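You operate a simulated robot arm through the tools that you are given. There is no shell and no other tool.

You are at the controls of a simulated robot arm. One attempt, no reset.

TASK
Warm the sample mould up to the heat on the yellow card.
Fine: lid shut and clamped first; set the heat knob, switch the heater on and wait for the green lamp.

It is judged by the outcome, as a careful person would: the job done as asked, and still so three seconds after it is handed in. It fails if anything else is knocked over, pushed out of place, dropped, spilled or broken. A push-on lid holds only when it is set on centred and level and pressed home; a screw cap is set on level and turned clockwise until tight.

THE ROBOT
A 7-joint arm with a two-finger parallel gripper, fixed in place. Base frame: the origin is at the foot of the arm, x ahead of it, y to its left, z up; the work surface is at about z = 0. Lengths are in mm, angles in degrees, forces in N, time in s.
With the tool pointing down near the work surface it reaches from about 260 to 680 mm from the base axis. Its first joint turns from -166.0 to 166.0 degrees. Payload 2.5 kg.
Tool frame: the origin (TCP) lies between the finger pads and is the grasp point; the fingertips stand 30 mm ahead of it; z points along the fingers, y is the line along which they close. Largest opening 94 mm; finger width 28, thickness 10; the body of the gripper, 50 by 96 mm, starts 55 mm behind the TCP.
Orientation is that of the tool frame in the base frame, as [roll, pitch, yaw] about the fixed x, y, z axes, in that order (R = Rz(yaw) Ry(pitch) Rx(roll)). With the fingers straight down and closing along the base's y, the tool's x points along the base's -x, its y along +y and its z along -z.

THE INTERFACE
- The arm moves only by the tool apply_moves. Its argument "deltas" is a list of rows, each a list of 7 numbers: the shift along the tool's x, y, z in units of 250 mm (1.0 is 250 mm), then the turn, a rotation vector about the tool's x, y, z in units of 180 degrees (1.0 is 180 degrees), then the opening, from 0 (shut) to 1 (fully open). In form: [[dx, dy, dz, ax, ay, az, jaw], ...]. A call has 1 to 20 rows; each row is the pose to reach, as a shift and turn from the pose commanded when the call began, along the tool's axes at that moment. A call with a number of a shift or a turn outside -1 to 1 is refused whole. Rows are played at 5 a second. More than 50 mm and 8.6 degrees between two rows, or a gripper value outside its range, and nothing of the call is played. Where a pose cannot be reached the arm comes as near as it can. A force on the tool above 50 N (or 10 N above the force at the start of the call, whichever is more), or a blocked arm, ends the call early, and 0.2 s more pass. Each finger travels about 72 mm/s and halts on what it meets, pressing with about 28 N; the grip force reading is that of the motor and also rises with nothing between the fingers. The clock runs only during rows and for 0.2 s after the last one: add rows that repeat a pose to give the fingers time. The reply holds the time, the measured pose of the TCP, the force on the tool along the base axes, the opening and the grip force, in the units named above and with some noise, with the torque about the TCP (base axes, N m) and any sound that the robot's microphone picked up, and new pictures: "views" is both (left out), scene, wrist or none.
- Cameras (640 x 400 px; columns grow to the right, rows downward): "scene" is fixed at [399.4, -500.4, 643.1]; the picture's right is [0.95, -0.32, 0.00], its down [-0.20, -0.60, -0.77] and it looks along [0.25, 0.73, -0.63] (base axes); focal length 303 px, centre (320, 200). "wrist" rides on the gripper at [76, 14, -102] in the tool frame; the picture's right is [-0.18, 0.98, 0.00], its down [-0.75, -0.14, -0.64] and it looks along [-0.63, -0.12, 0.77] (tool axes); focal length 243 px, centre (320, 200). There is no depth. A picture from a camera that has moved, and an enlarged one, comes with that camera's place and axes in the base frame and with its lens.
- inspect(camera, box): a new picture of the part [left, top, right, bottom] of that camera's present view, enlarged. The clock stands still meanwhile.
- finish_job(): hands the job in; it is judged then, once.

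Nothing tells you positions but the pictures and the camera data. Unless the task says otherwise, let go and move clear before handing in.

The tools are called after "Emit:" as a command line: name --pt "numbers of a row" for each row, then --argument value for the rest, lists and objects as JSON in quotes. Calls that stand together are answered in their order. apply_moves: Moves the arm, as the interface text tells. Its arguments: {"type":"object","properties":{"deltas":{"type":"array"},"views":{"type":"string","enum":["both","scene","wrist","none"]}},"required":["deltas"]} The other tools are called the same way: inspect (camera, box) takes an enlarged picture of a part of a camera's view; finish_job () hands the job in.

At the start:

```text
clock: 0.0
tcp_pos: [456.3, -76.4, 372.4]
orientation: [-179.9, 0.1, -180.0]
force: [0.3, 0.3, -0.4]
wrist_torque: [0.02, -0.02, -0.02]
width: 94.0
grip_force: 0.1
```

scene: 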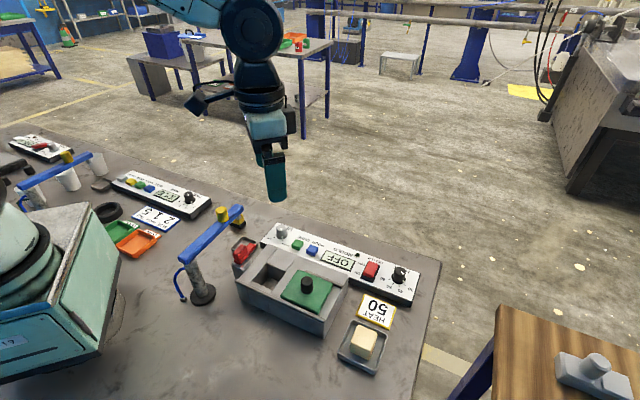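
wrist: 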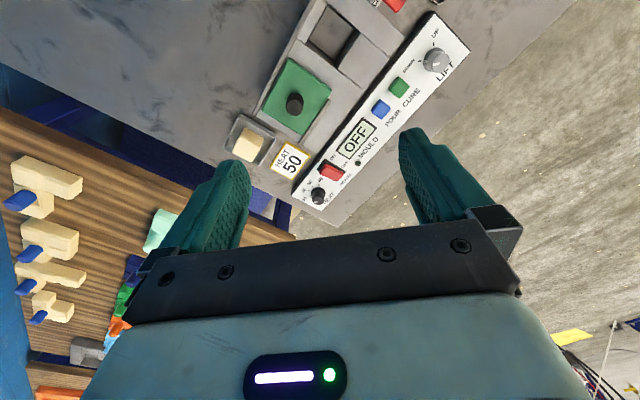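

I see a control panel showing OFF, a mould block with a green lid or plate with a black knob, a red part, a blue-armed stand and a yellow card "HEAT 50". I'll enlarge the pictures to understand the parts.

Emit:
inspect --camera "scene" --box '[220, 200, 460, 380]'

Emit:
inspect --camera "wrist" --box '[220, 0, 480, 220]'

Emit:
inspect --camera "scene" --box '[0, 120, 240, 300]'

Emit:
inspect --camera "scene" --box '[360, 240, 440, 310]'

```text
2.22 times, centred on (340, 290) of scene
camera zoom: at [399.4, -500.4, 643.1], right [0.95, -0.32, 0.0], down [-0.2, -0.6, -0.77], along [0.25, 0.73, -0.63], focal length 673 px, centre (276, 0)
```

zoom: 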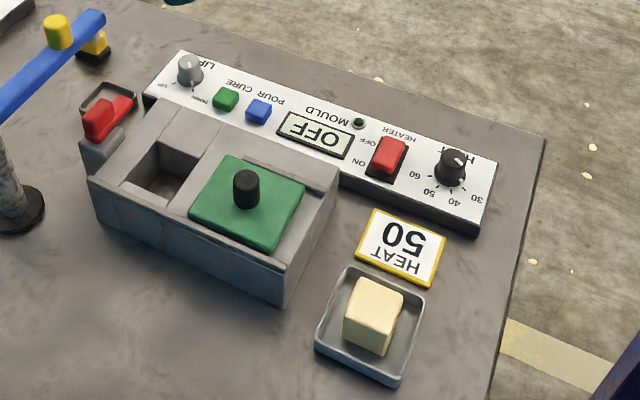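

```text
1.82 times, centred on (350, 110) of wrist
camera zoom: at [380.2, -62.2, 474.3], right [0.18, 0.98, 0.0], down [0.75, -0.14, 0.64], along [0.63, -0.12, -0.77], focal length 441 px, centre (266, 364)
```

zoom: 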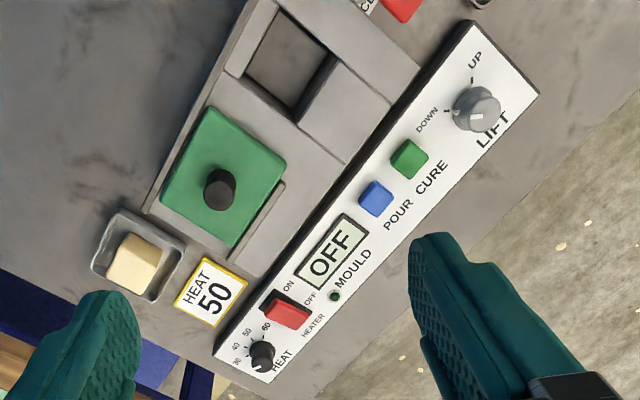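

```text
2.22 times, centred on (120, 210) of scene
camera zoom: at [399.4, -500.4, 643.1], right [0.95, -0.32, 0.0], down [-0.2, -0.6, -0.77], along [0.25, 0.73, -0.63], focal length 673 px, centre (764, 178)
```

zoom: 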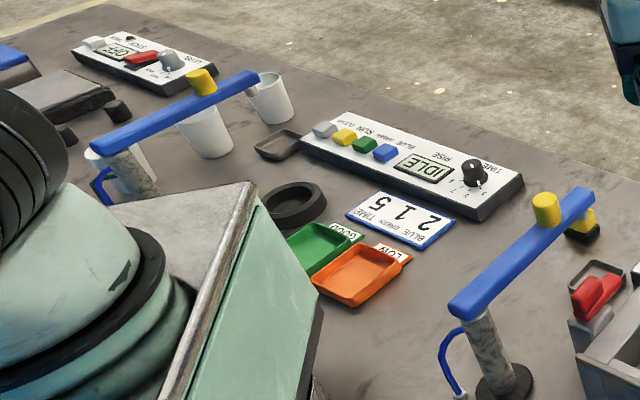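

```text
5.71 times, centred on (400, 275) of scene
camera zoom: at [399.4, -500.4, 643.1], right [0.95, -0.32, 0.0], down [-0.2, -0.6, -0.77], along [0.25, 0.73, -0.63], focal length 1732 px, centre (-137, -229)
```

zoom: 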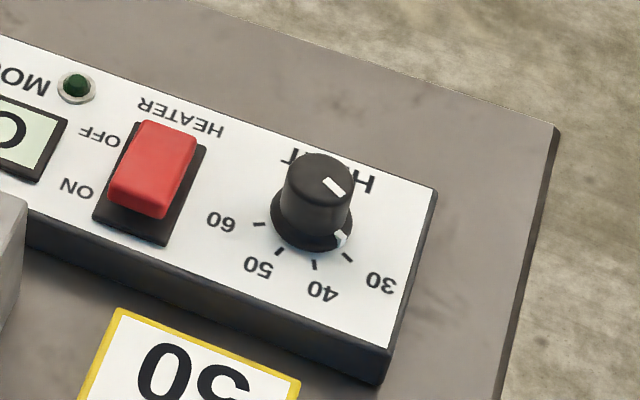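

The panel runs diagonally (from about (485,99) to (720,-135)), with the mould block in front of it: open cavity on one end, green lid on the other and a red clamp near the cavity. I'll move in to look closer with the wrist camera before touching anything.

Emit:
apply_moves --pt "0.08 -0.01 0.14 0 0 0 1" --pt "0.16 -0.02 0.28 0 0 0 1" --pt "0.24 -0.03 0.42 0 0 0 1" --pt "0.3 -0.04 0.56 0 0 0 1" --pt "0.3 -0.04 0.56 0 0 0 1" --views "both"

```text
clock: 1.2
tcp_pos: [381.2, -87.8, 231.8]
orientation: [-180.0, 0.0, -180.0]
force: [-0.7, -0.5, -0.1]
wrist_torque: [0.01, 0.01, 0.02]
width: 93.7
grip_force: 0.1
camera wrist: at [306.4, -73.6, 334.3], right [0.18, 0.98, 0.0], down [0.75, -0.14, 0.64], along [0.63, -0.12, -0.77], focal length 243 px, centre (320, 200)
```

scene: 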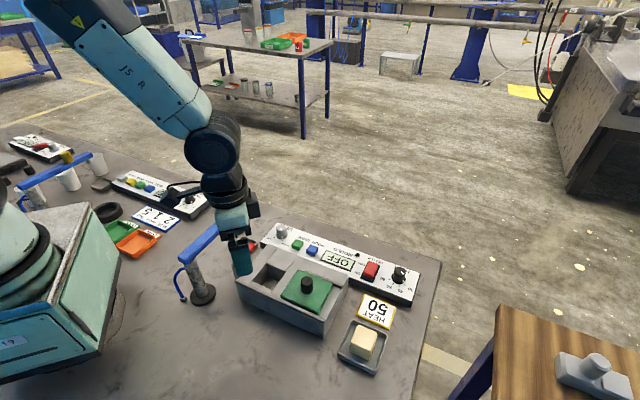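
wrist: 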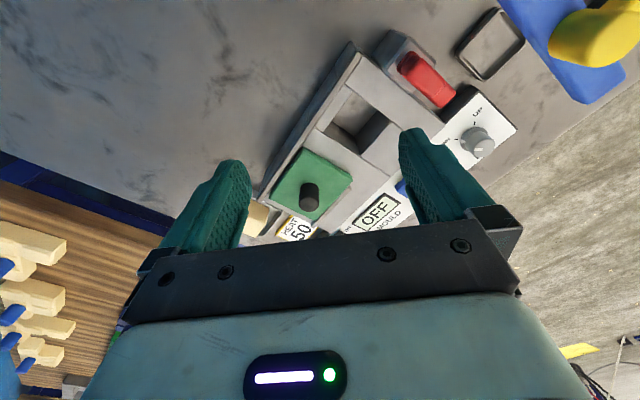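

The camera now looks at the mould block; I'll enlarge it to see how the lid runs and how the red clamp works.

Emit:
inspect --camera "wrist" --box '[240, 20, 540, 250]'

Emit:
inspect --camera "scene" --box '[225, 225, 355, 340]'

Emit:
inspect --camera "wrist" --box '[360, 20, 540, 130]'

```text
1.74 times, centred on (390, 135) of wrist
camera zoom: at [306.4, -73.6, 334.3], right [0.18, 0.98, 0.0], down [0.75, -0.14, 0.64], along [0.63, -0.12, -0.77], focal length 422 px, centre (198, 313)
```

zoom: 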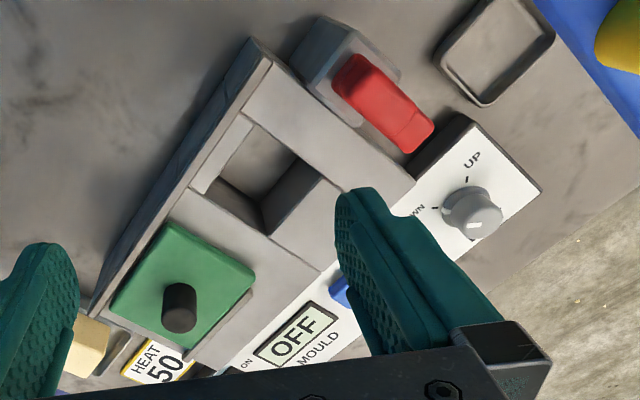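

```text
3.48 times, centred on (290, 282) of scene
camera zoom: at [399.4, -500.4, 643.1], right [0.95, -0.32, 0.0], down [-0.2, -0.6, -0.77], along [0.25, 0.73, -0.63], focal length 1054 px, centre (424, -87)
```

zoom: 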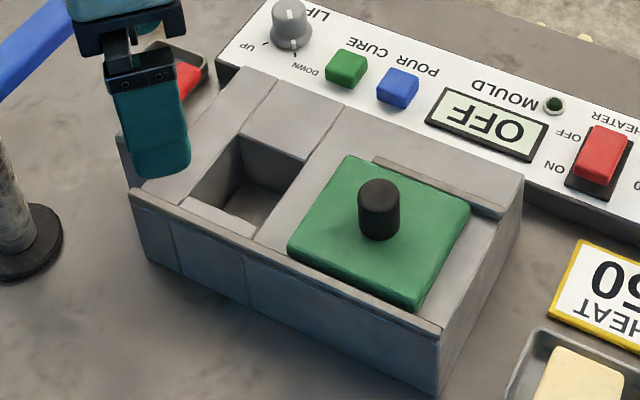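

```text
3.56 times, centred on (450, 75) of wrist
camera zoom: at [306.4, -73.6, 334.3], right [0.18, 0.98, 0.0], down [0.75, -0.14, 0.64], along [0.63, -0.12, -0.77], focal length 863 px, centre (-142, 644)
```

zoom: 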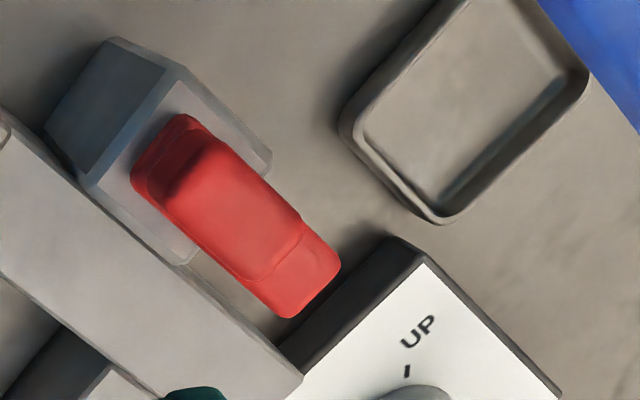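

The lid slides along the block from the rail side toward the cavity, and the red lever sits on a post at the cavity end. I'll turn the wrist 45° to line up with the block and view it from above its middle.

Emit:
apply_moves --pt "-0.033 0.019 -0.012 0 0 -0.042 1" --pt "-0.065 0.037 -0.024 0 0 -0.084 1" --pt "-0.098 0.056 -0.036 0 0 -0.126 1" --pt "-0.13 0.075 -0.048 0 0 -0.168 1" --pt "-0.163 0.093 -0.06 0 0 -0.21 1" --pt "-0.196 0.112 -0.072 0 0 -0.25 1" --pt "-0.196 0.112 -0.072 0 0 -0.25 1" --views "both"

Emit:
inspect --camera "wrist" --box '[100, 0, 540, 250]'

```text
clock: 2.8
tcp_pos: [431.4, -59.1, 250.9]
orientation: [-180.0, 0.0, -134.9]
force: [-0.9, 0.8, 0.1]
wrist_torque: [-0.01, 0.0, -0.02]
width: 94.0
grip_force: 0.1
camera wrist: at [367.2, -103.3, 353.5], right [-0.57, 0.82, 0.0], down [0.63, 0.43, 0.64], along [0.53, 0.36, -0.77], focal length 243 px, centre (320, 200)
```

scene: 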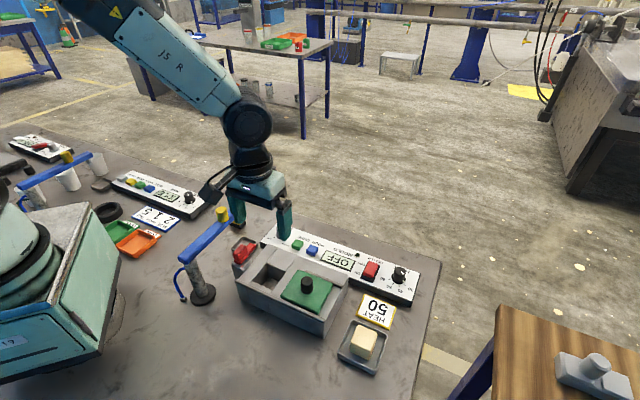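
wrist: 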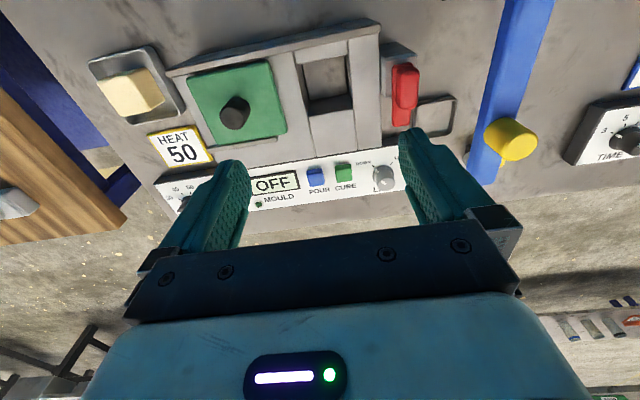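

```text
1.45 times, centred on (320, 125) of wrist
camera zoom: at [367.2, -103.3, 353.5], right [-0.57, 0.82, 0.0], down [0.63, 0.43, 0.64], along [0.53, 0.36, -0.77], focal length 353 px, centre (320, 309)
```

zoom: 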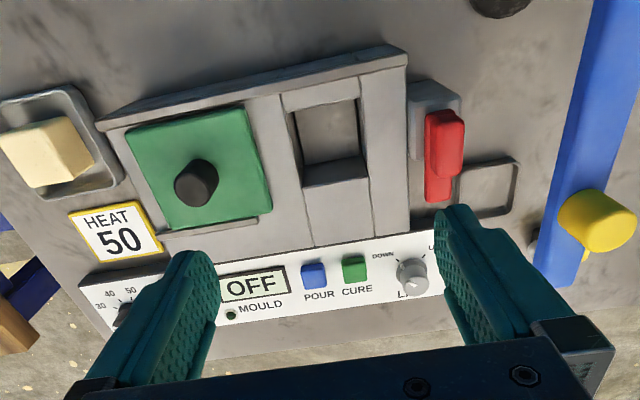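

Emit:
inspect --camera "wrist" --box '[340, 20, 480, 140]'

Emit:
inspect --camera "scene" --box '[215, 225, 295, 285]'

Emit:
inspect --camera "wrist" --box '[160, 20, 380, 160]'

```text
3.33 times, centred on (410, 80) of wrist
camera zoom: at [367.2, -103.3, 353.5], right [-0.57, 0.82, 0.0], down [0.63, 0.43, 0.64], along [0.53, 0.36, -0.77], focal length 809 px, centre (20, 600)
```

zoom: 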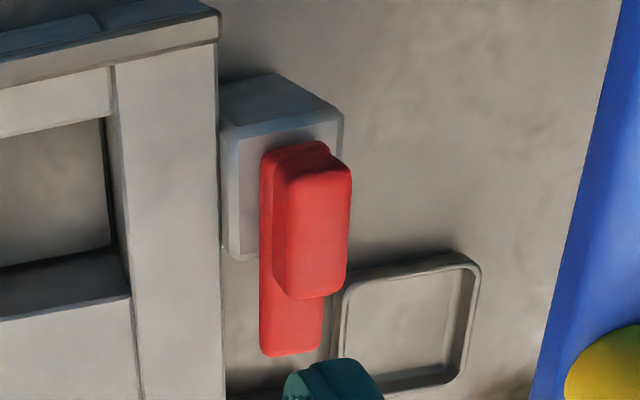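

```text
6.67 times, centred on (255, 255) of scene
camera zoom: at [399.4, -500.4, 643.1], right [0.95, -0.32, 0.0], down [-0.2, -0.6, -0.77], along [0.25, 0.73, -0.63], focal length 2020 px, centre (753, -167)
```

zoom: 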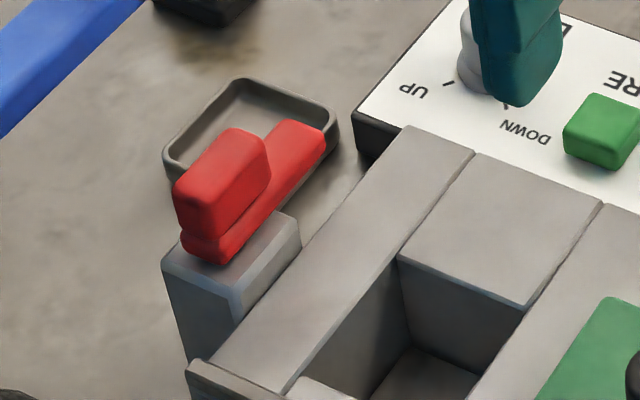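

```text
2.86 times, centred on (270, 90) of wrist
camera zoom: at [367.2, -103.3, 353.5], right [-0.57, 0.82, 0.0], down [0.63, 0.43, 0.64], along [0.53, 0.36, -0.77], focal length 693 px, centre (463, 514)
```

zoom: 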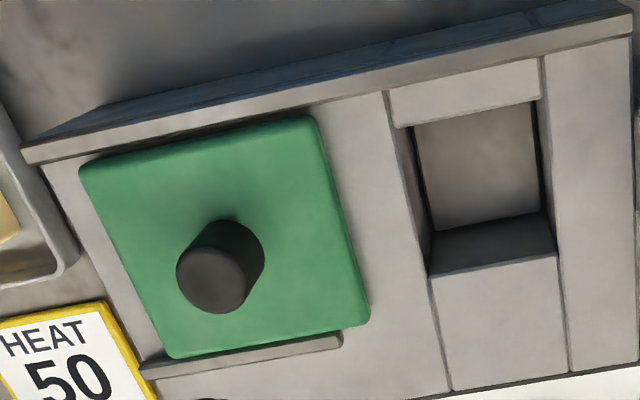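

The lid is about 90×78 mm, centred near (497,-124), and needs to slide about 99 mm toward the red clamp (along (-1,+1)). The clamp looks like a flat red bar on a post that swings over the lid. I'm moving above the lid knob.

Emit:
apply_moves --pt "-0.001 -0.12 0.03 0 0 0 1" --pt "-0.001 -0.25 0.1 0 0 0 1" --pt "-0.002 -0.369 0.2 0 0 0 1" --pt "-0.002 -0.369 0.24 0 0 0 1" --pt "-0.002 -0.369 0.24 0 0 0 1" --views "both"

Emit:
inspect --camera "wrist" --box '[200, 20, 440, 170]'

Emit:
inspect --camera "scene" --box '[225, 200, 365, 340]'

```text
clock: 4.0
tcp_pos: [495.6, -123.0, 191.0]
orientation: [180.0, 0.0, -135.0]
force: [0.2, -0.4, -0.7]
wrist_torque: [0.02, 0.0, 0.0]
width: 94.1
grip_force: 0.0
camera wrist: at [431.4, -166.9, 293.2], right [-0.57, 0.83, 0.0], down [0.63, 0.43, 0.64], along [0.53, 0.36, -0.77], focal length 243 px, centre (320, 200)
```

scene: 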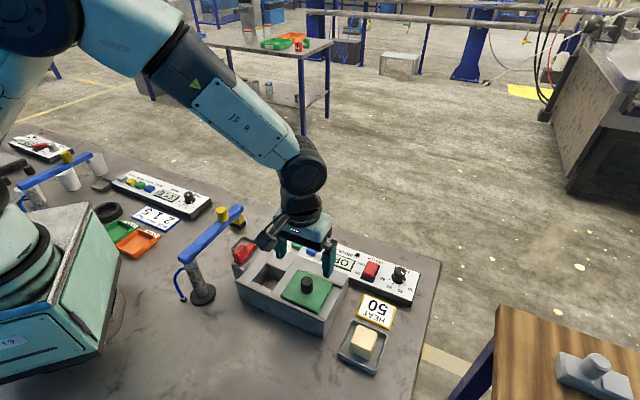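
wrist: 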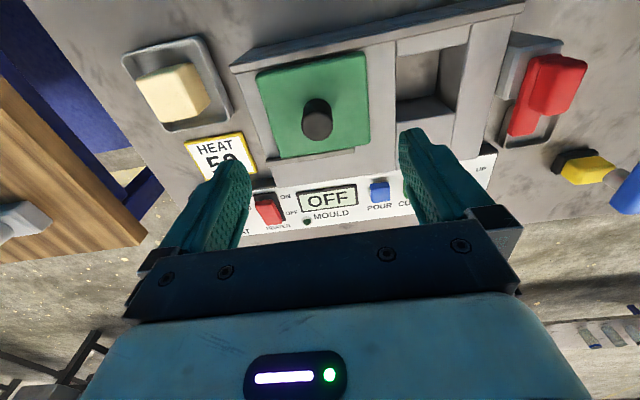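

```text
2.67 times, centred on (320, 95) of wrist
camera zoom: at [431.4, -166.9, 293.2], right [-0.57, 0.83, 0.0], down [0.63, 0.43, 0.64], along [0.53, 0.36, -0.77], focal length 647 px, centre (320, 480)
```

zoom: 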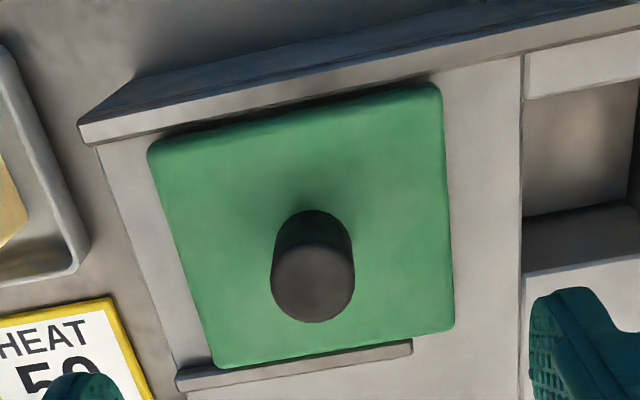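

```text
2.86 times, centred on (295, 270) of scene
camera zoom: at [399.4, -500.4, 643.1], right [0.95, -0.32, 0.0], down [-0.2, -0.6, -0.77], along [0.25, 0.73, -0.63], focal length 866 px, centre (391, 0)
```

zoom: 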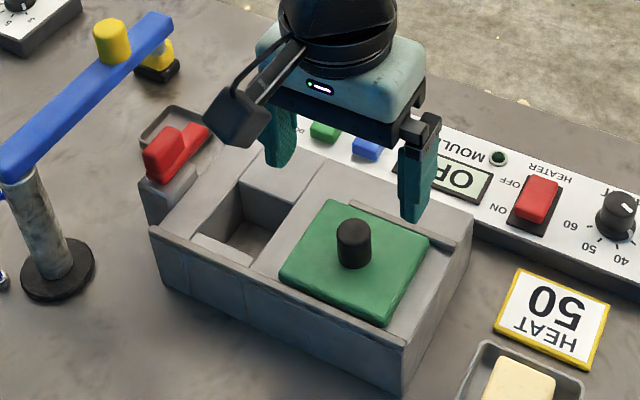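

Two views agree: knob centre near (500,-123), top at z≈101, lid top z≈67. I'll descend around the knob with open fingers, tips staying above the lid, then close.

Emit:
apply_moves --pt "-0.014 -0.0124 0.12 0 0 0 1" --pt "-0.014 -0.0124 0.22 0 0 0 1" --pt "-0.014 -0.0124 0.3 0 0 0 1" --pt "-0.014 -0.0124 0.34 0 0 0 1" --pt "-0.014 -0.0124 0.34 0 0 0 1" --views "both"

```text
clock: 5.2
tcp_pos: [500.1, -123.6, 104.2]
orientation: [-180.0, -0.1, -135.0]
force: [-0.1, -0.3, 0.1]
wrist_torque: [0.01, -0.02, 0.01]
width: 94.0
grip_force: 0.0
camera wrist: at [435.6, -167.4, 206.4], right [-0.56, 0.83, 0.0], down [0.63, 0.43, 0.64], along [0.53, 0.36, -0.77], focal length 243 px, centre (320, 200)
```

scene: 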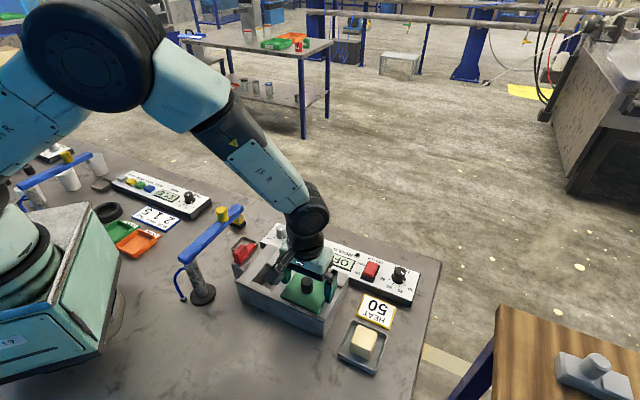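
wrist: 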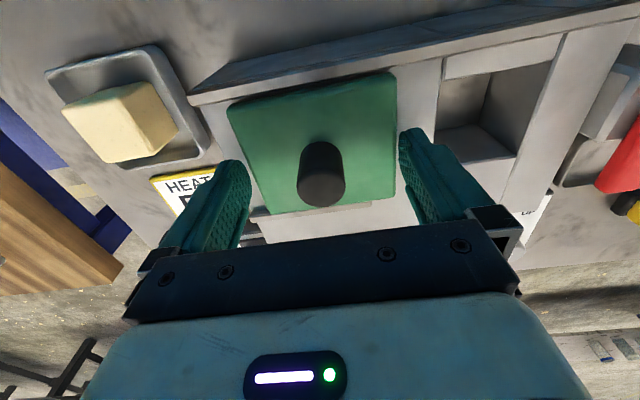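

The knob is between the fingers; closing on it now.

Emit:
apply_moves --pt "0 0 0 0 0 0 0.5" --pt "0 0 0 0 0 0 0.2" --pt "0 0 0 0 0 0 0.2" --pt "0 0 0 0 0 0 0.2" --pt "0 0 0 0 0 0 0.2" --views "both"

Emit:
inspect --camera "wrist" --box '[200, 20, 480, 240]'

```text
clock: 6.4
tcp_pos: [498.4, -123.8, 103.6]
orientation: [179.9, 0.0, -135.0]
force: [-3.1, 4.9, -0.2]
wrist_torque: [0.26, 0.42, -0.27]
width: 91.9
grip_force: 44.8
camera wrist: at [435.4, -167.1, 206.4], right [-0.56, 0.83, 0.0], down [0.63, 0.43, 0.64], along [0.53, 0.36, -0.77], focal length 243 px, centre (320, 200)
```

scene: 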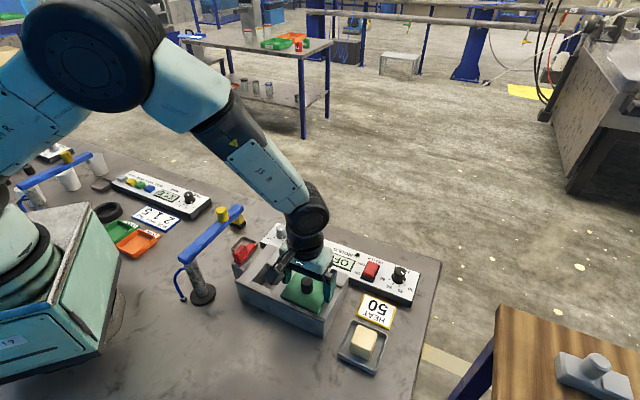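
wrist: 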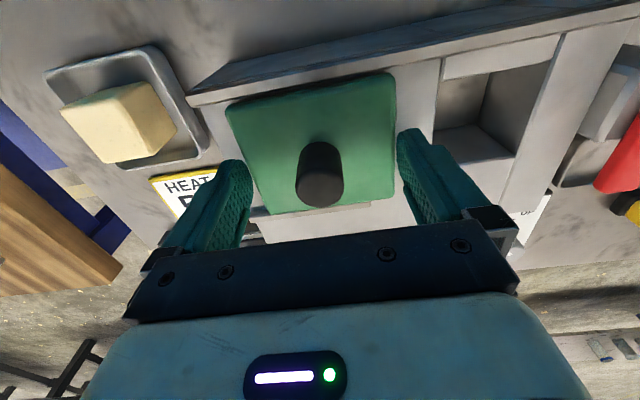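

```text
1.82 times, centred on (340, 130) of wrist
camera zoom: at [435.4, -167.1, 206.4], right [-0.56, 0.83, 0.0], down [0.63, 0.43, 0.64], along [0.53, 0.36, -0.77], focal length 441 px, centre (284, 327)
```

zoom: 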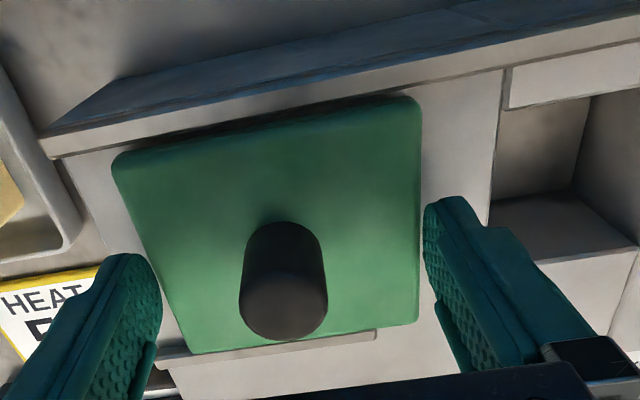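

The fingers met the lid's own edges (opening 92 mm), so the tips were below the lid's top. I'll reopen, rise about 13 mm and close on the knob only.

Emit:
apply_moves --pt "0 0 0 0 0 0 1" --pt "0 0 0 0 0 0 1" --pt "0 0 -0.052 0 0 0 1" --pt "0 0 -0.052 0 0 0 0.6" --pt "0 0 -0.052 0 0 0 0.2" --pt "0 0 -0.052 0 0 0 0.2" --pt "0 0 -0.052 0 0 0 0.2" --pt "0 0 -0.052 0 0 0 0.2" --views "both"

Emit:
inspect --camera "wrist" --box '[200, 20, 480, 240]'

```text
clock: 8.2
tcp_pos: [500.3, -124.1, 117.9]
orientation: [179.9, -0.1, -135.0]
force: [-12.7, 8.5, 9.7]
wrist_torque: [-0.21, 0.05, -0.01]
width: 25.6
grip_force: 45.0
camera wrist: at [435.9, -166.8, 219.9], right [-0.57, 0.82, 0.0], down [0.63, 0.43, 0.64], along [0.53, 0.36, -0.77], focal length 243 px, centre (320, 200)
```

scene: 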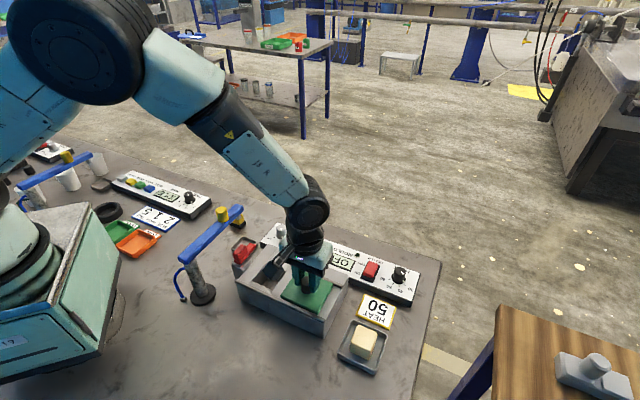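
wrist: 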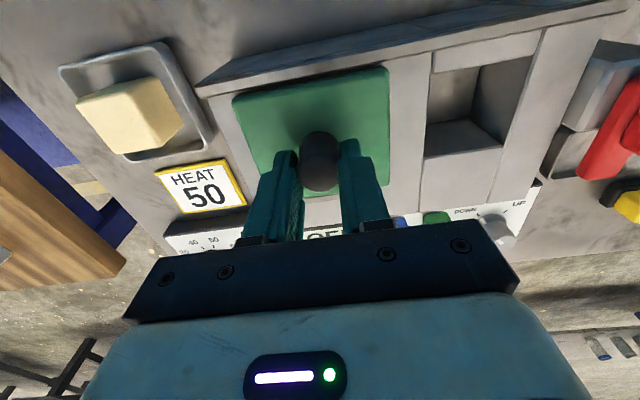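

```text
1.82 times, centred on (340, 130) of wrist
camera zoom: at [435.9, -166.8, 219.9], right [-0.57, 0.82, 0.0], down [0.63, 0.43, 0.64], along [0.53, 0.36, -0.77], focal length 441 px, centre (284, 327)
```

zoom: 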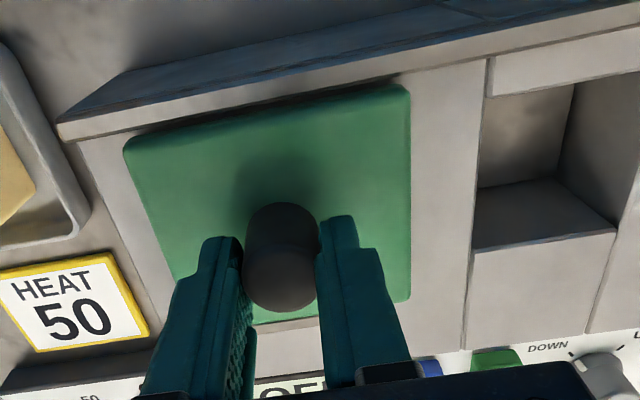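

The knob is held (25.6 mm). I'll slide the lid a short way first to confirm it runs freely.

Emit:
apply_moves --pt "0 0.02 0 0 0 0 0.2" --pt "0 0.05 0 0 0 0 0.2" --pt "0 0.08 0 0 0 0 0.2" --pt "0 0.08 0 0 0 0 0.2" --views "wrist"

```text
clock: 9.2
tcp_pos: [486.5, -109.2, 117.6]
orientation: [179.9, -0.2, -135.1]
force: [-8.0, -8.9, 5.7]
wrist_torque: [0.32, 0.14, -0.26]
width: 25.5
grip_force: 44.8
camera wrist: at [422.8, -153.4, 220.0], right [-0.56, 0.83, 0.0], down [0.63, 0.43, 0.64], along [0.53, 0.36, -0.77], focal length 243 px, centre (320, 200)
```

wrist: 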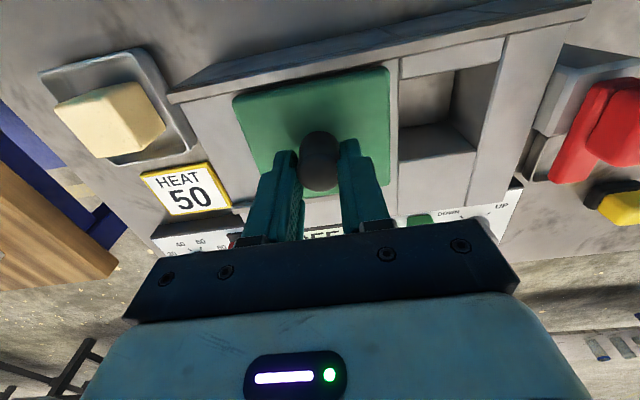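

It slides freely. Continuing most of the way, with a 1.5 mm relief away from the far rail.

Emit:
apply_moves --pt "0.004 0.04 0 0 0 0 0.2" --pt "0.006 0.08 0 0 0 0 0.2" --pt "0.006 0.12 0 0 0 0 0.2" --pt "0.006 0.16 0 0 0 0 0.2" --pt "0.006 0.2 0 0 0 0 0.2" --pt "0.006 0.24 0 0 0 0 0.2" --pt "0.006 0.24 0 0 0 0 0.2" --views "both"

Emit:
inspect --camera "wrist" --box '[160, 0, 540, 240]'

Emit:
inspect --camera "scene" --box '[215, 220, 365, 340]'

```text
clock: 10.8
tcp_pos: [442.8, -67.9, 118.0]
orientation: [180.0, 0.1, -135.0]
force: [1.9, 0.8, -18.1]
wrist_torque: [-0.26, -0.64, 0.02]
width: 25.5
grip_force: 45.1
camera wrist: at [379.5, -110.6, 219.8], right [-0.56, 0.83, 0.0], down [0.63, 0.43, 0.64], along [0.53, 0.36, -0.77], focal length 243 px, centre (320, 200)
```

scene: 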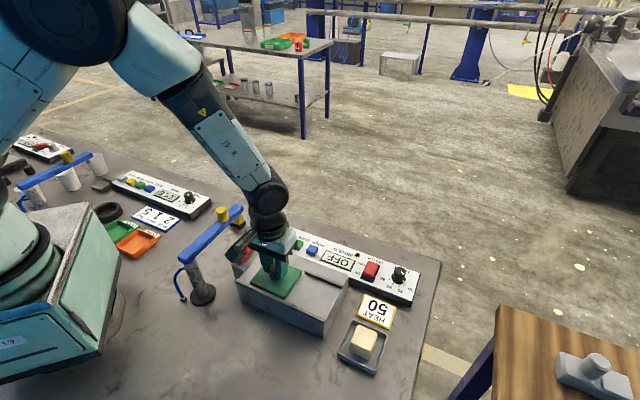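
wrist: 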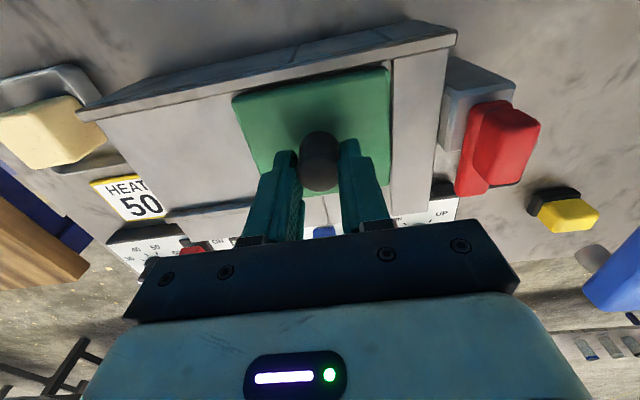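

```text
1.67 times, centred on (350, 120) of wrist
camera zoom: at [379.5, -110.6, 219.8], right [-0.56, 0.83, 0.0], down [0.63, 0.43, 0.64], along [0.53, 0.36, -0.77], focal length 404 px, centre (270, 333)
```

zoom: 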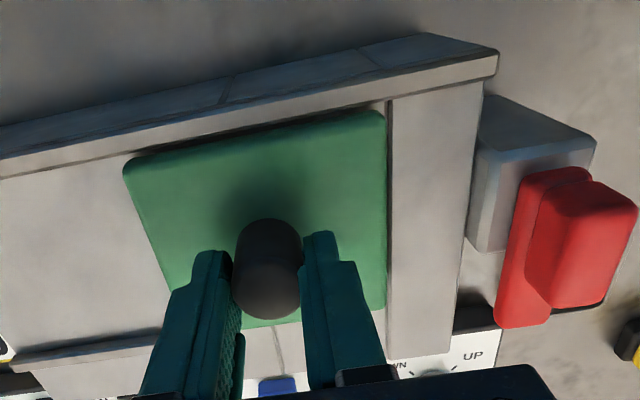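

```text
3.33 times, centred on (290, 280) of scene
camera zoom: at [399.4, -500.4, 643.1], right [0.95, -0.32, 0.0], down [-0.2, -0.6, -0.77], along [0.25, 0.73, -0.63], focal length 1010 px, centre (420, -67)
```

zoom: 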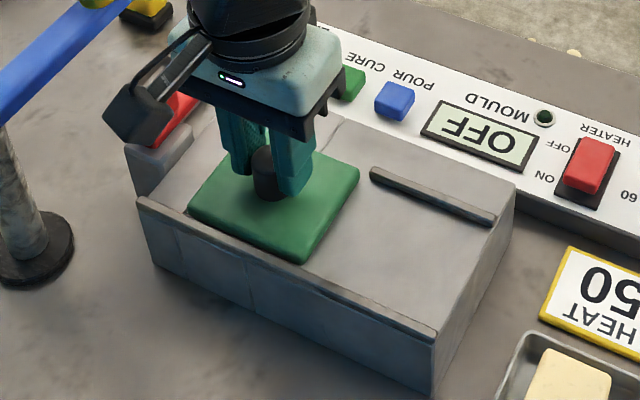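

About 21 mm of travel remains to centre the lid on the cavity. Continuing slowly and watching the force.

Emit:
apply_moves --pt "0 0.02 0 0 0 0 0.2" --pt "0 0.04 0 0 0 0 0.2" --pt "0 0.06 0 0 0 0 0.2" --pt "0 0.08 0 0 0 0 0.2" --pt "0 0.08 0 0 0 0 0.2" --views "both"

Emit:
inspect --camera "wrist" --box '[160, 0, 540, 240]'

Emit:
inspect --camera "scene" --box '[215, 220, 365, 340]'

```text
clock: 12.0
tcp_pos: [429.1, -51.3, 117.7]
orientation: [179.9, 0.1, -135.0]
force: [9.5, 10.5, -36.6]
wrist_torque: [-0.13, -0.6, -0.06]
width: 25.2
grip_force: 44.7
camera wrist: at [365.1, -96.3, 219.8], right [-0.57, 0.82, 0.0], down [0.63, 0.43, 0.64], along [0.53, 0.36, -0.77], focal length 243 px, centre (320, 200)
```

scene: 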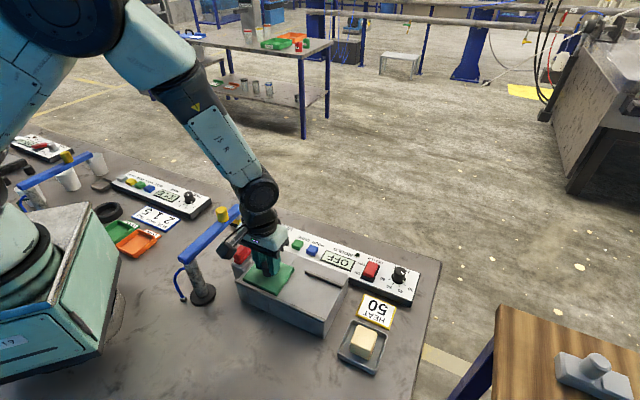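
wrist: 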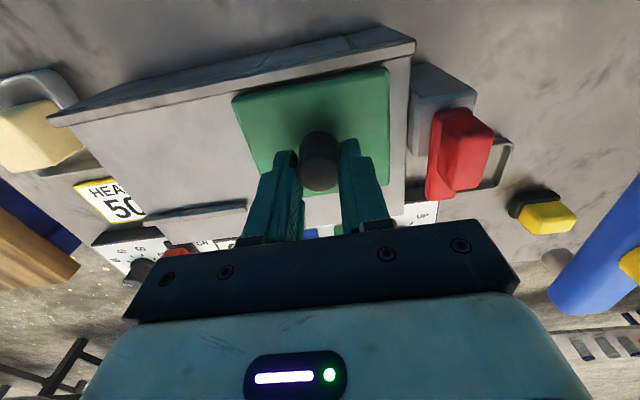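

```text
1.67 times, centred on (350, 120) of wrist
camera zoom: at [365.1, -96.3, 219.8], right [-0.57, 0.82, 0.0], down [0.63, 0.43, 0.64], along [0.53, 0.36, -0.77], focal length 404 px, centre (270, 333)
```

zoom: 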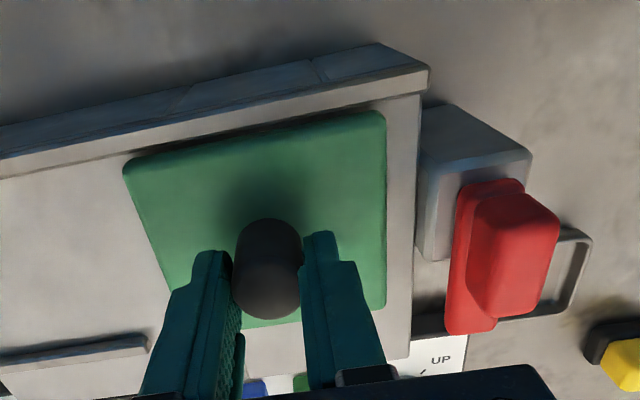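

```text
3.33 times, centred on (290, 280) of scene
camera zoom: at [399.4, -500.4, 643.1], right [0.95, -0.32, 0.0], down [-0.2, -0.6, -0.77], along [0.25, 0.73, -0.63], focal length 1010 px, centre (420, -67)
```

zoom: 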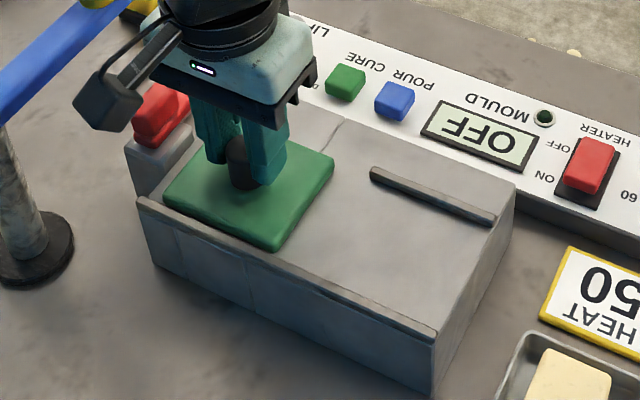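

The lid now covers the cavity (TCP about at cavity centre), but a downward pull has built up. I'll release to relieve it, look, and then test for an end stop.

Emit:
apply_moves --pt "0 0 0 0 0 0 0.45" --pt "0 0 0 0 0 0 0.45" --pt "0 0 0 0 0 0 0.45" --views "wrist"

Emit:
inspect --camera "wrist" --box '[160, 0, 540, 240]'

```text
clock: 12.8
tcp_pos: [428.6, -53.0, 118.0]
orientation: [-180.0, 0.0, -135.1]
force: [-1.3, -1.0, -0.1]
wrist_torque: [0.01, -0.03, -0.01]
width: 42.2
grip_force: 0.0
camera wrist: at [365.0, -97.1, 220.8], right [-0.56, 0.83, 0.0], down [0.63, 0.43, 0.64], along [0.53, 0.36, -0.77], focal length 243 px, centre (320, 200)
```

wrist: 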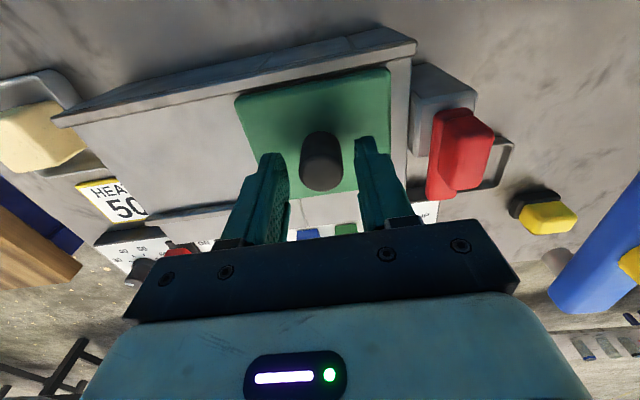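

```text
1.67 times, centred on (350, 120) of wrist
camera zoom: at [365.0, -97.1, 220.8], right [-0.56, 0.83, 0.0], down [0.63, 0.43, 0.64], along [0.53, 0.36, -0.77], focal length 404 px, centre (270, 333)
```

zoom: 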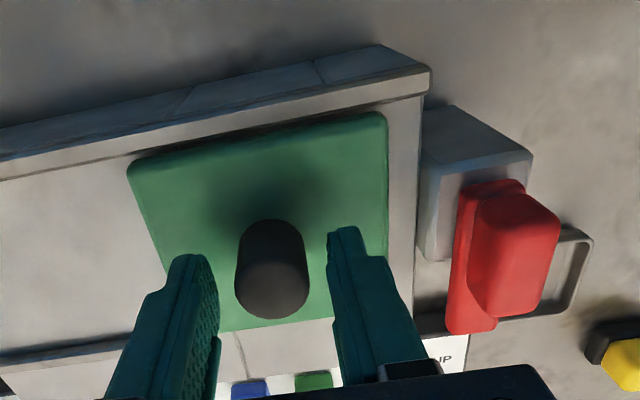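

Strain gone. Now a gentle push on the knob toward the closed end to see whether there is a stop.

Emit:
apply_moves --pt "0 0.016 0 0 0 0 0.45" --pt "0 0.028 0 0 0 0 0.45" --pt "0 0.036 0 0 0 0 0.45" --pt "0 0.044 0 0 0 0 0.45" --pt "0 0.048 0 0 0 0 0.45" --views "wrist"

Emit:
inspect --camera "wrist" --box '[160, 0, 540, 240]'

```text
clock: 14.0
tcp_pos: [420.7, -45.5, 118.0]
orientation: [-179.9, 0.1, -135.1]
force: [6.3, -3.5, -1.3]
wrist_torque: [0.0, -0.16, 0.07]
width: 46.3
grip_force: 3.4
camera wrist: at [356.6, -89.1, 220.7], right [-0.56, 0.83, 0.0], down [0.63, 0.43, 0.64], along [0.53, 0.36, -0.77], focal length 243 px, centre (320, 200)
```

wrist: 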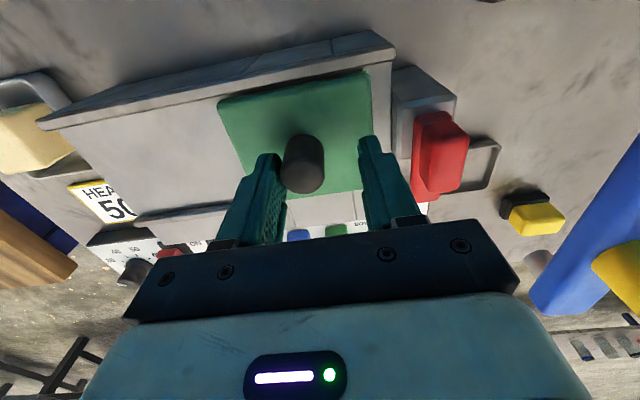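

```text
1.67 times, centred on (350, 120) of wrist
camera zoom: at [356.6, -89.1, 220.7], right [-0.56, 0.83, 0.0], down [0.63, 0.43, 0.64], along [0.53, 0.36, -0.77], focal length 404 px, centre (270, 333)
```

zoom: 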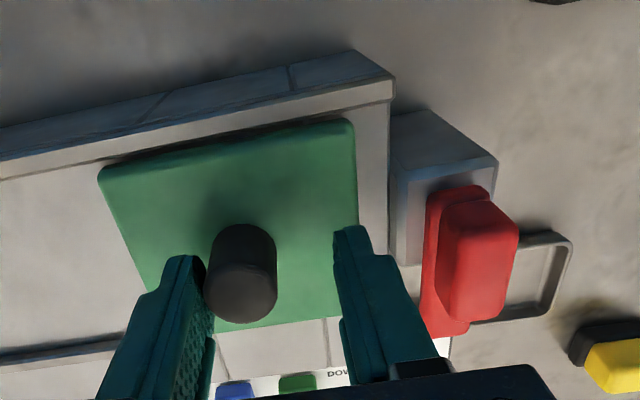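

Emit:
apply_moves --pt "0 0.006 0 0 0 0 0.45" --pt "0 0.012 0 0 0 0 0.45" --pt "0 0.018 0 0 0 0 0.45" --pt "0 0.018 0 0 0 0 0.45" --views "wrist"

Emit:
inspect --camera "wrist" --box '[160, 0, 540, 240]'

```text
clock: 15.0
tcp_pos: [418.2, -41.9, 119.4]
orientation: [-179.8, 0.1, -135.1]
force: [18.2, -12.8, 9.0]
wrist_torque: [-0.4, -0.54, 0.13]
width: 54.2
grip_force: 10.9
camera wrist: at [353.5, -86.1, 220.4], right [-0.56, 0.83, 0.0], down [0.63, 0.43, 0.64], along [0.53, 0.36, -0.76], focal length 243 px, centre (320, 200)
```

wrist: 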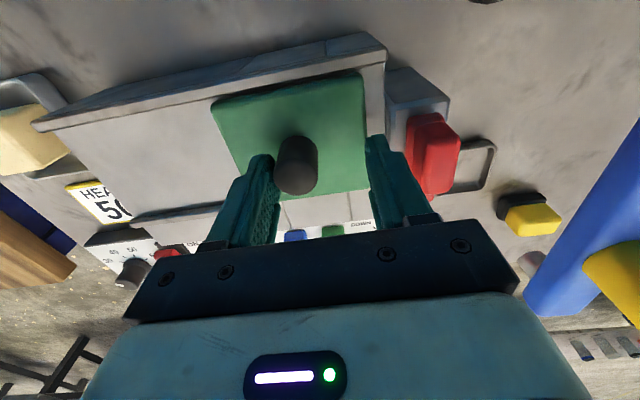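

```text
1.67 times, centred on (350, 120) of wrist
camera zoom: at [353.5, -86.1, 220.4], right [-0.56, 0.83, 0.0], down [0.63, 0.43, 0.64], along [0.53, 0.36, -0.76], focal length 404 px, centre (270, 333)
```

zoom: 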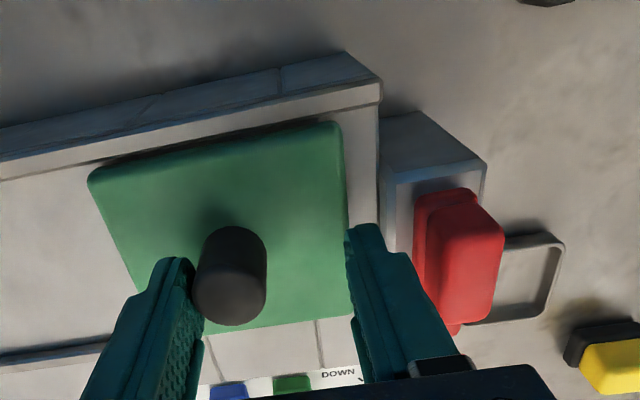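

The push is met by rising force while the lid stays put, so it's at its end stop — shut. Backing off, rising and viewing the clamp from closer.

Emit:
apply_moves --pt "0 -0.03 0 0 0 0 0.5" --pt "0 -0.03 -0.05 0 0 0 0.5" --pt "0 -0.03 -0.2 0 0 0 0.8" --pt "0 0.1 -0.35 0 0 0 1" --pt "0 0.1 -0.35 0 0 0 1" --views "both"

Emit:
inspect --camera "wrist" --box '[200, 0, 500, 200]'

Emit:
inspect --camera "scene" --box '[215, 220, 365, 340]'

```text
clock: 16.2
tcp_pos: [397.7, -24.8, 205.9]
orientation: [-179.9, -0.1, -134.9]
force: [-0.1, 1.0, -0.6]
wrist_torque: [-0.02, 0.01, 0.01]
width: 93.9
grip_force: 0.0
camera wrist: at [334.1, -67.7, 307.9], right [-0.56, 0.83, 0.0], down [0.63, 0.43, 0.64], along [0.53, 0.36, -0.77], focal length 243 px, centre (320, 200)
```

scene: 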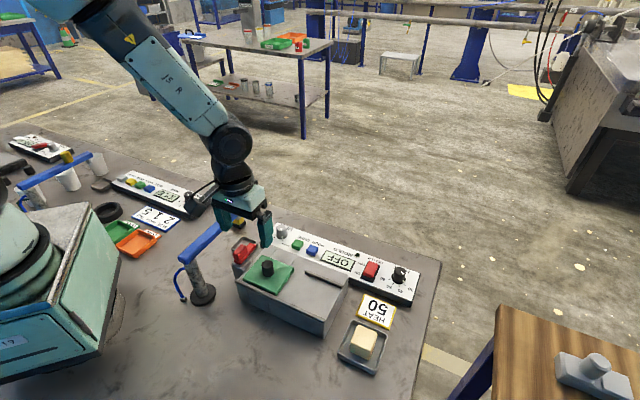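
wrist: 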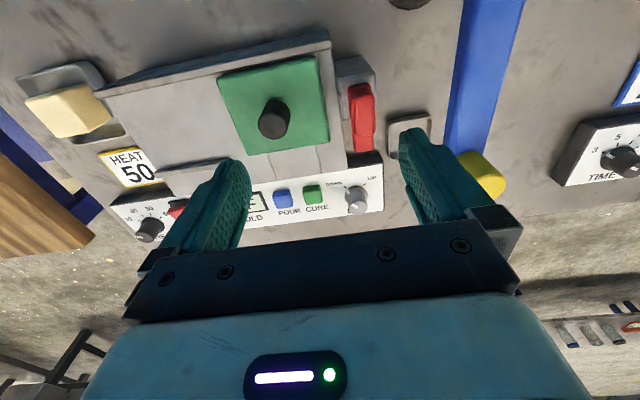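

```text
2.00 times, centred on (350, 100) of wrist
camera zoom: at [334.1, -67.7, 307.9], right [-0.56, 0.83, 0.0], down [0.63, 0.43, 0.64], along [0.53, 0.36, -0.77], focal length 485 px, centre (260, 400)
```

zoom: 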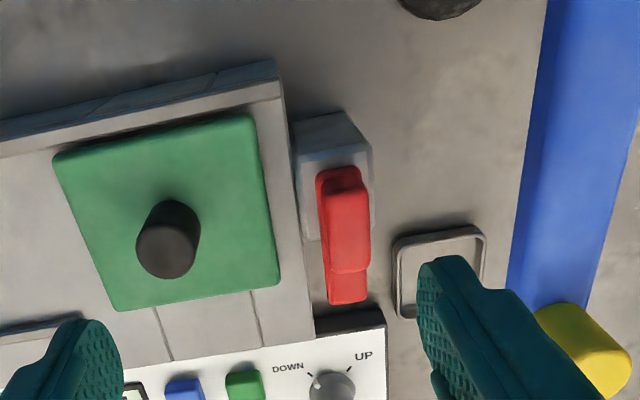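

```text
3.33 times, centred on (290, 280) of scene
camera zoom: at [399.4, -500.4, 643.1], right [0.95, -0.32, 0.0], down [-0.2, -0.6, -0.77], along [0.25, 0.73, -0.63], focal length 1010 px, centre (420, -67)
```

zoom: 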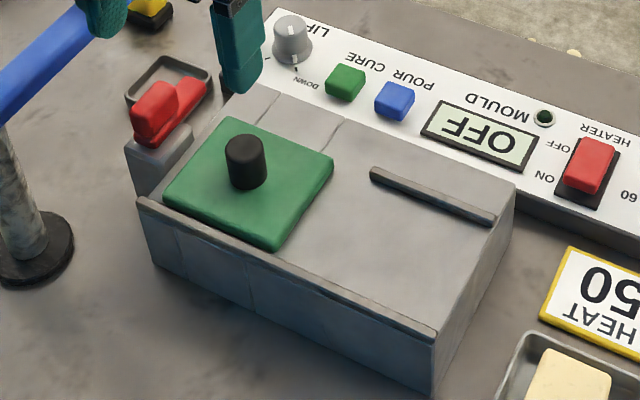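

Emit:
inspect --camera "wrist" --box '[325, 45, 405, 160]'

Emit:
inspect --camera "scene" --box '[222, 225, 287, 275]'

```text
3.48 times, centred on (365, 102) of wrist
camera zoom: at [334.1, -67.7, 307.9], right [-0.56, 0.83, 0.0], down [0.63, 0.43, 0.64], along [0.53, 0.36, -0.77], focal length 844 px, centre (164, 539)
```

zoom: 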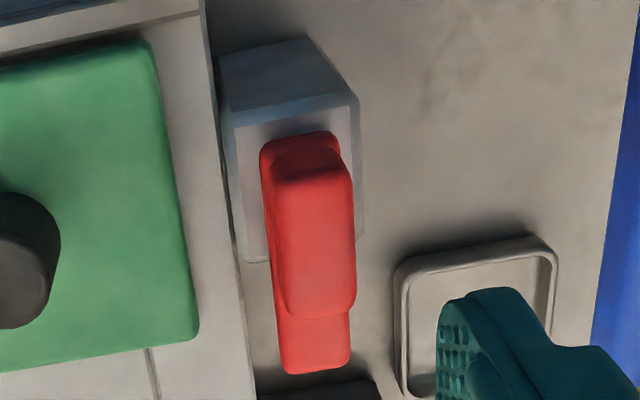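

```text
8.00 times, centred on (254, 250) of scene
camera zoom: at [399.4, -500.4, 643.1], right [0.95, -0.32, 0.0], down [-0.2, -0.6, -0.77], along [0.25, 0.73, -0.63], focal length 2424 px, centre (844, -200)
```

zoom: 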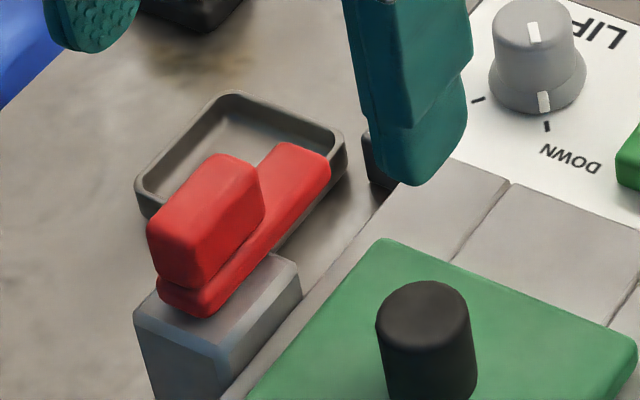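

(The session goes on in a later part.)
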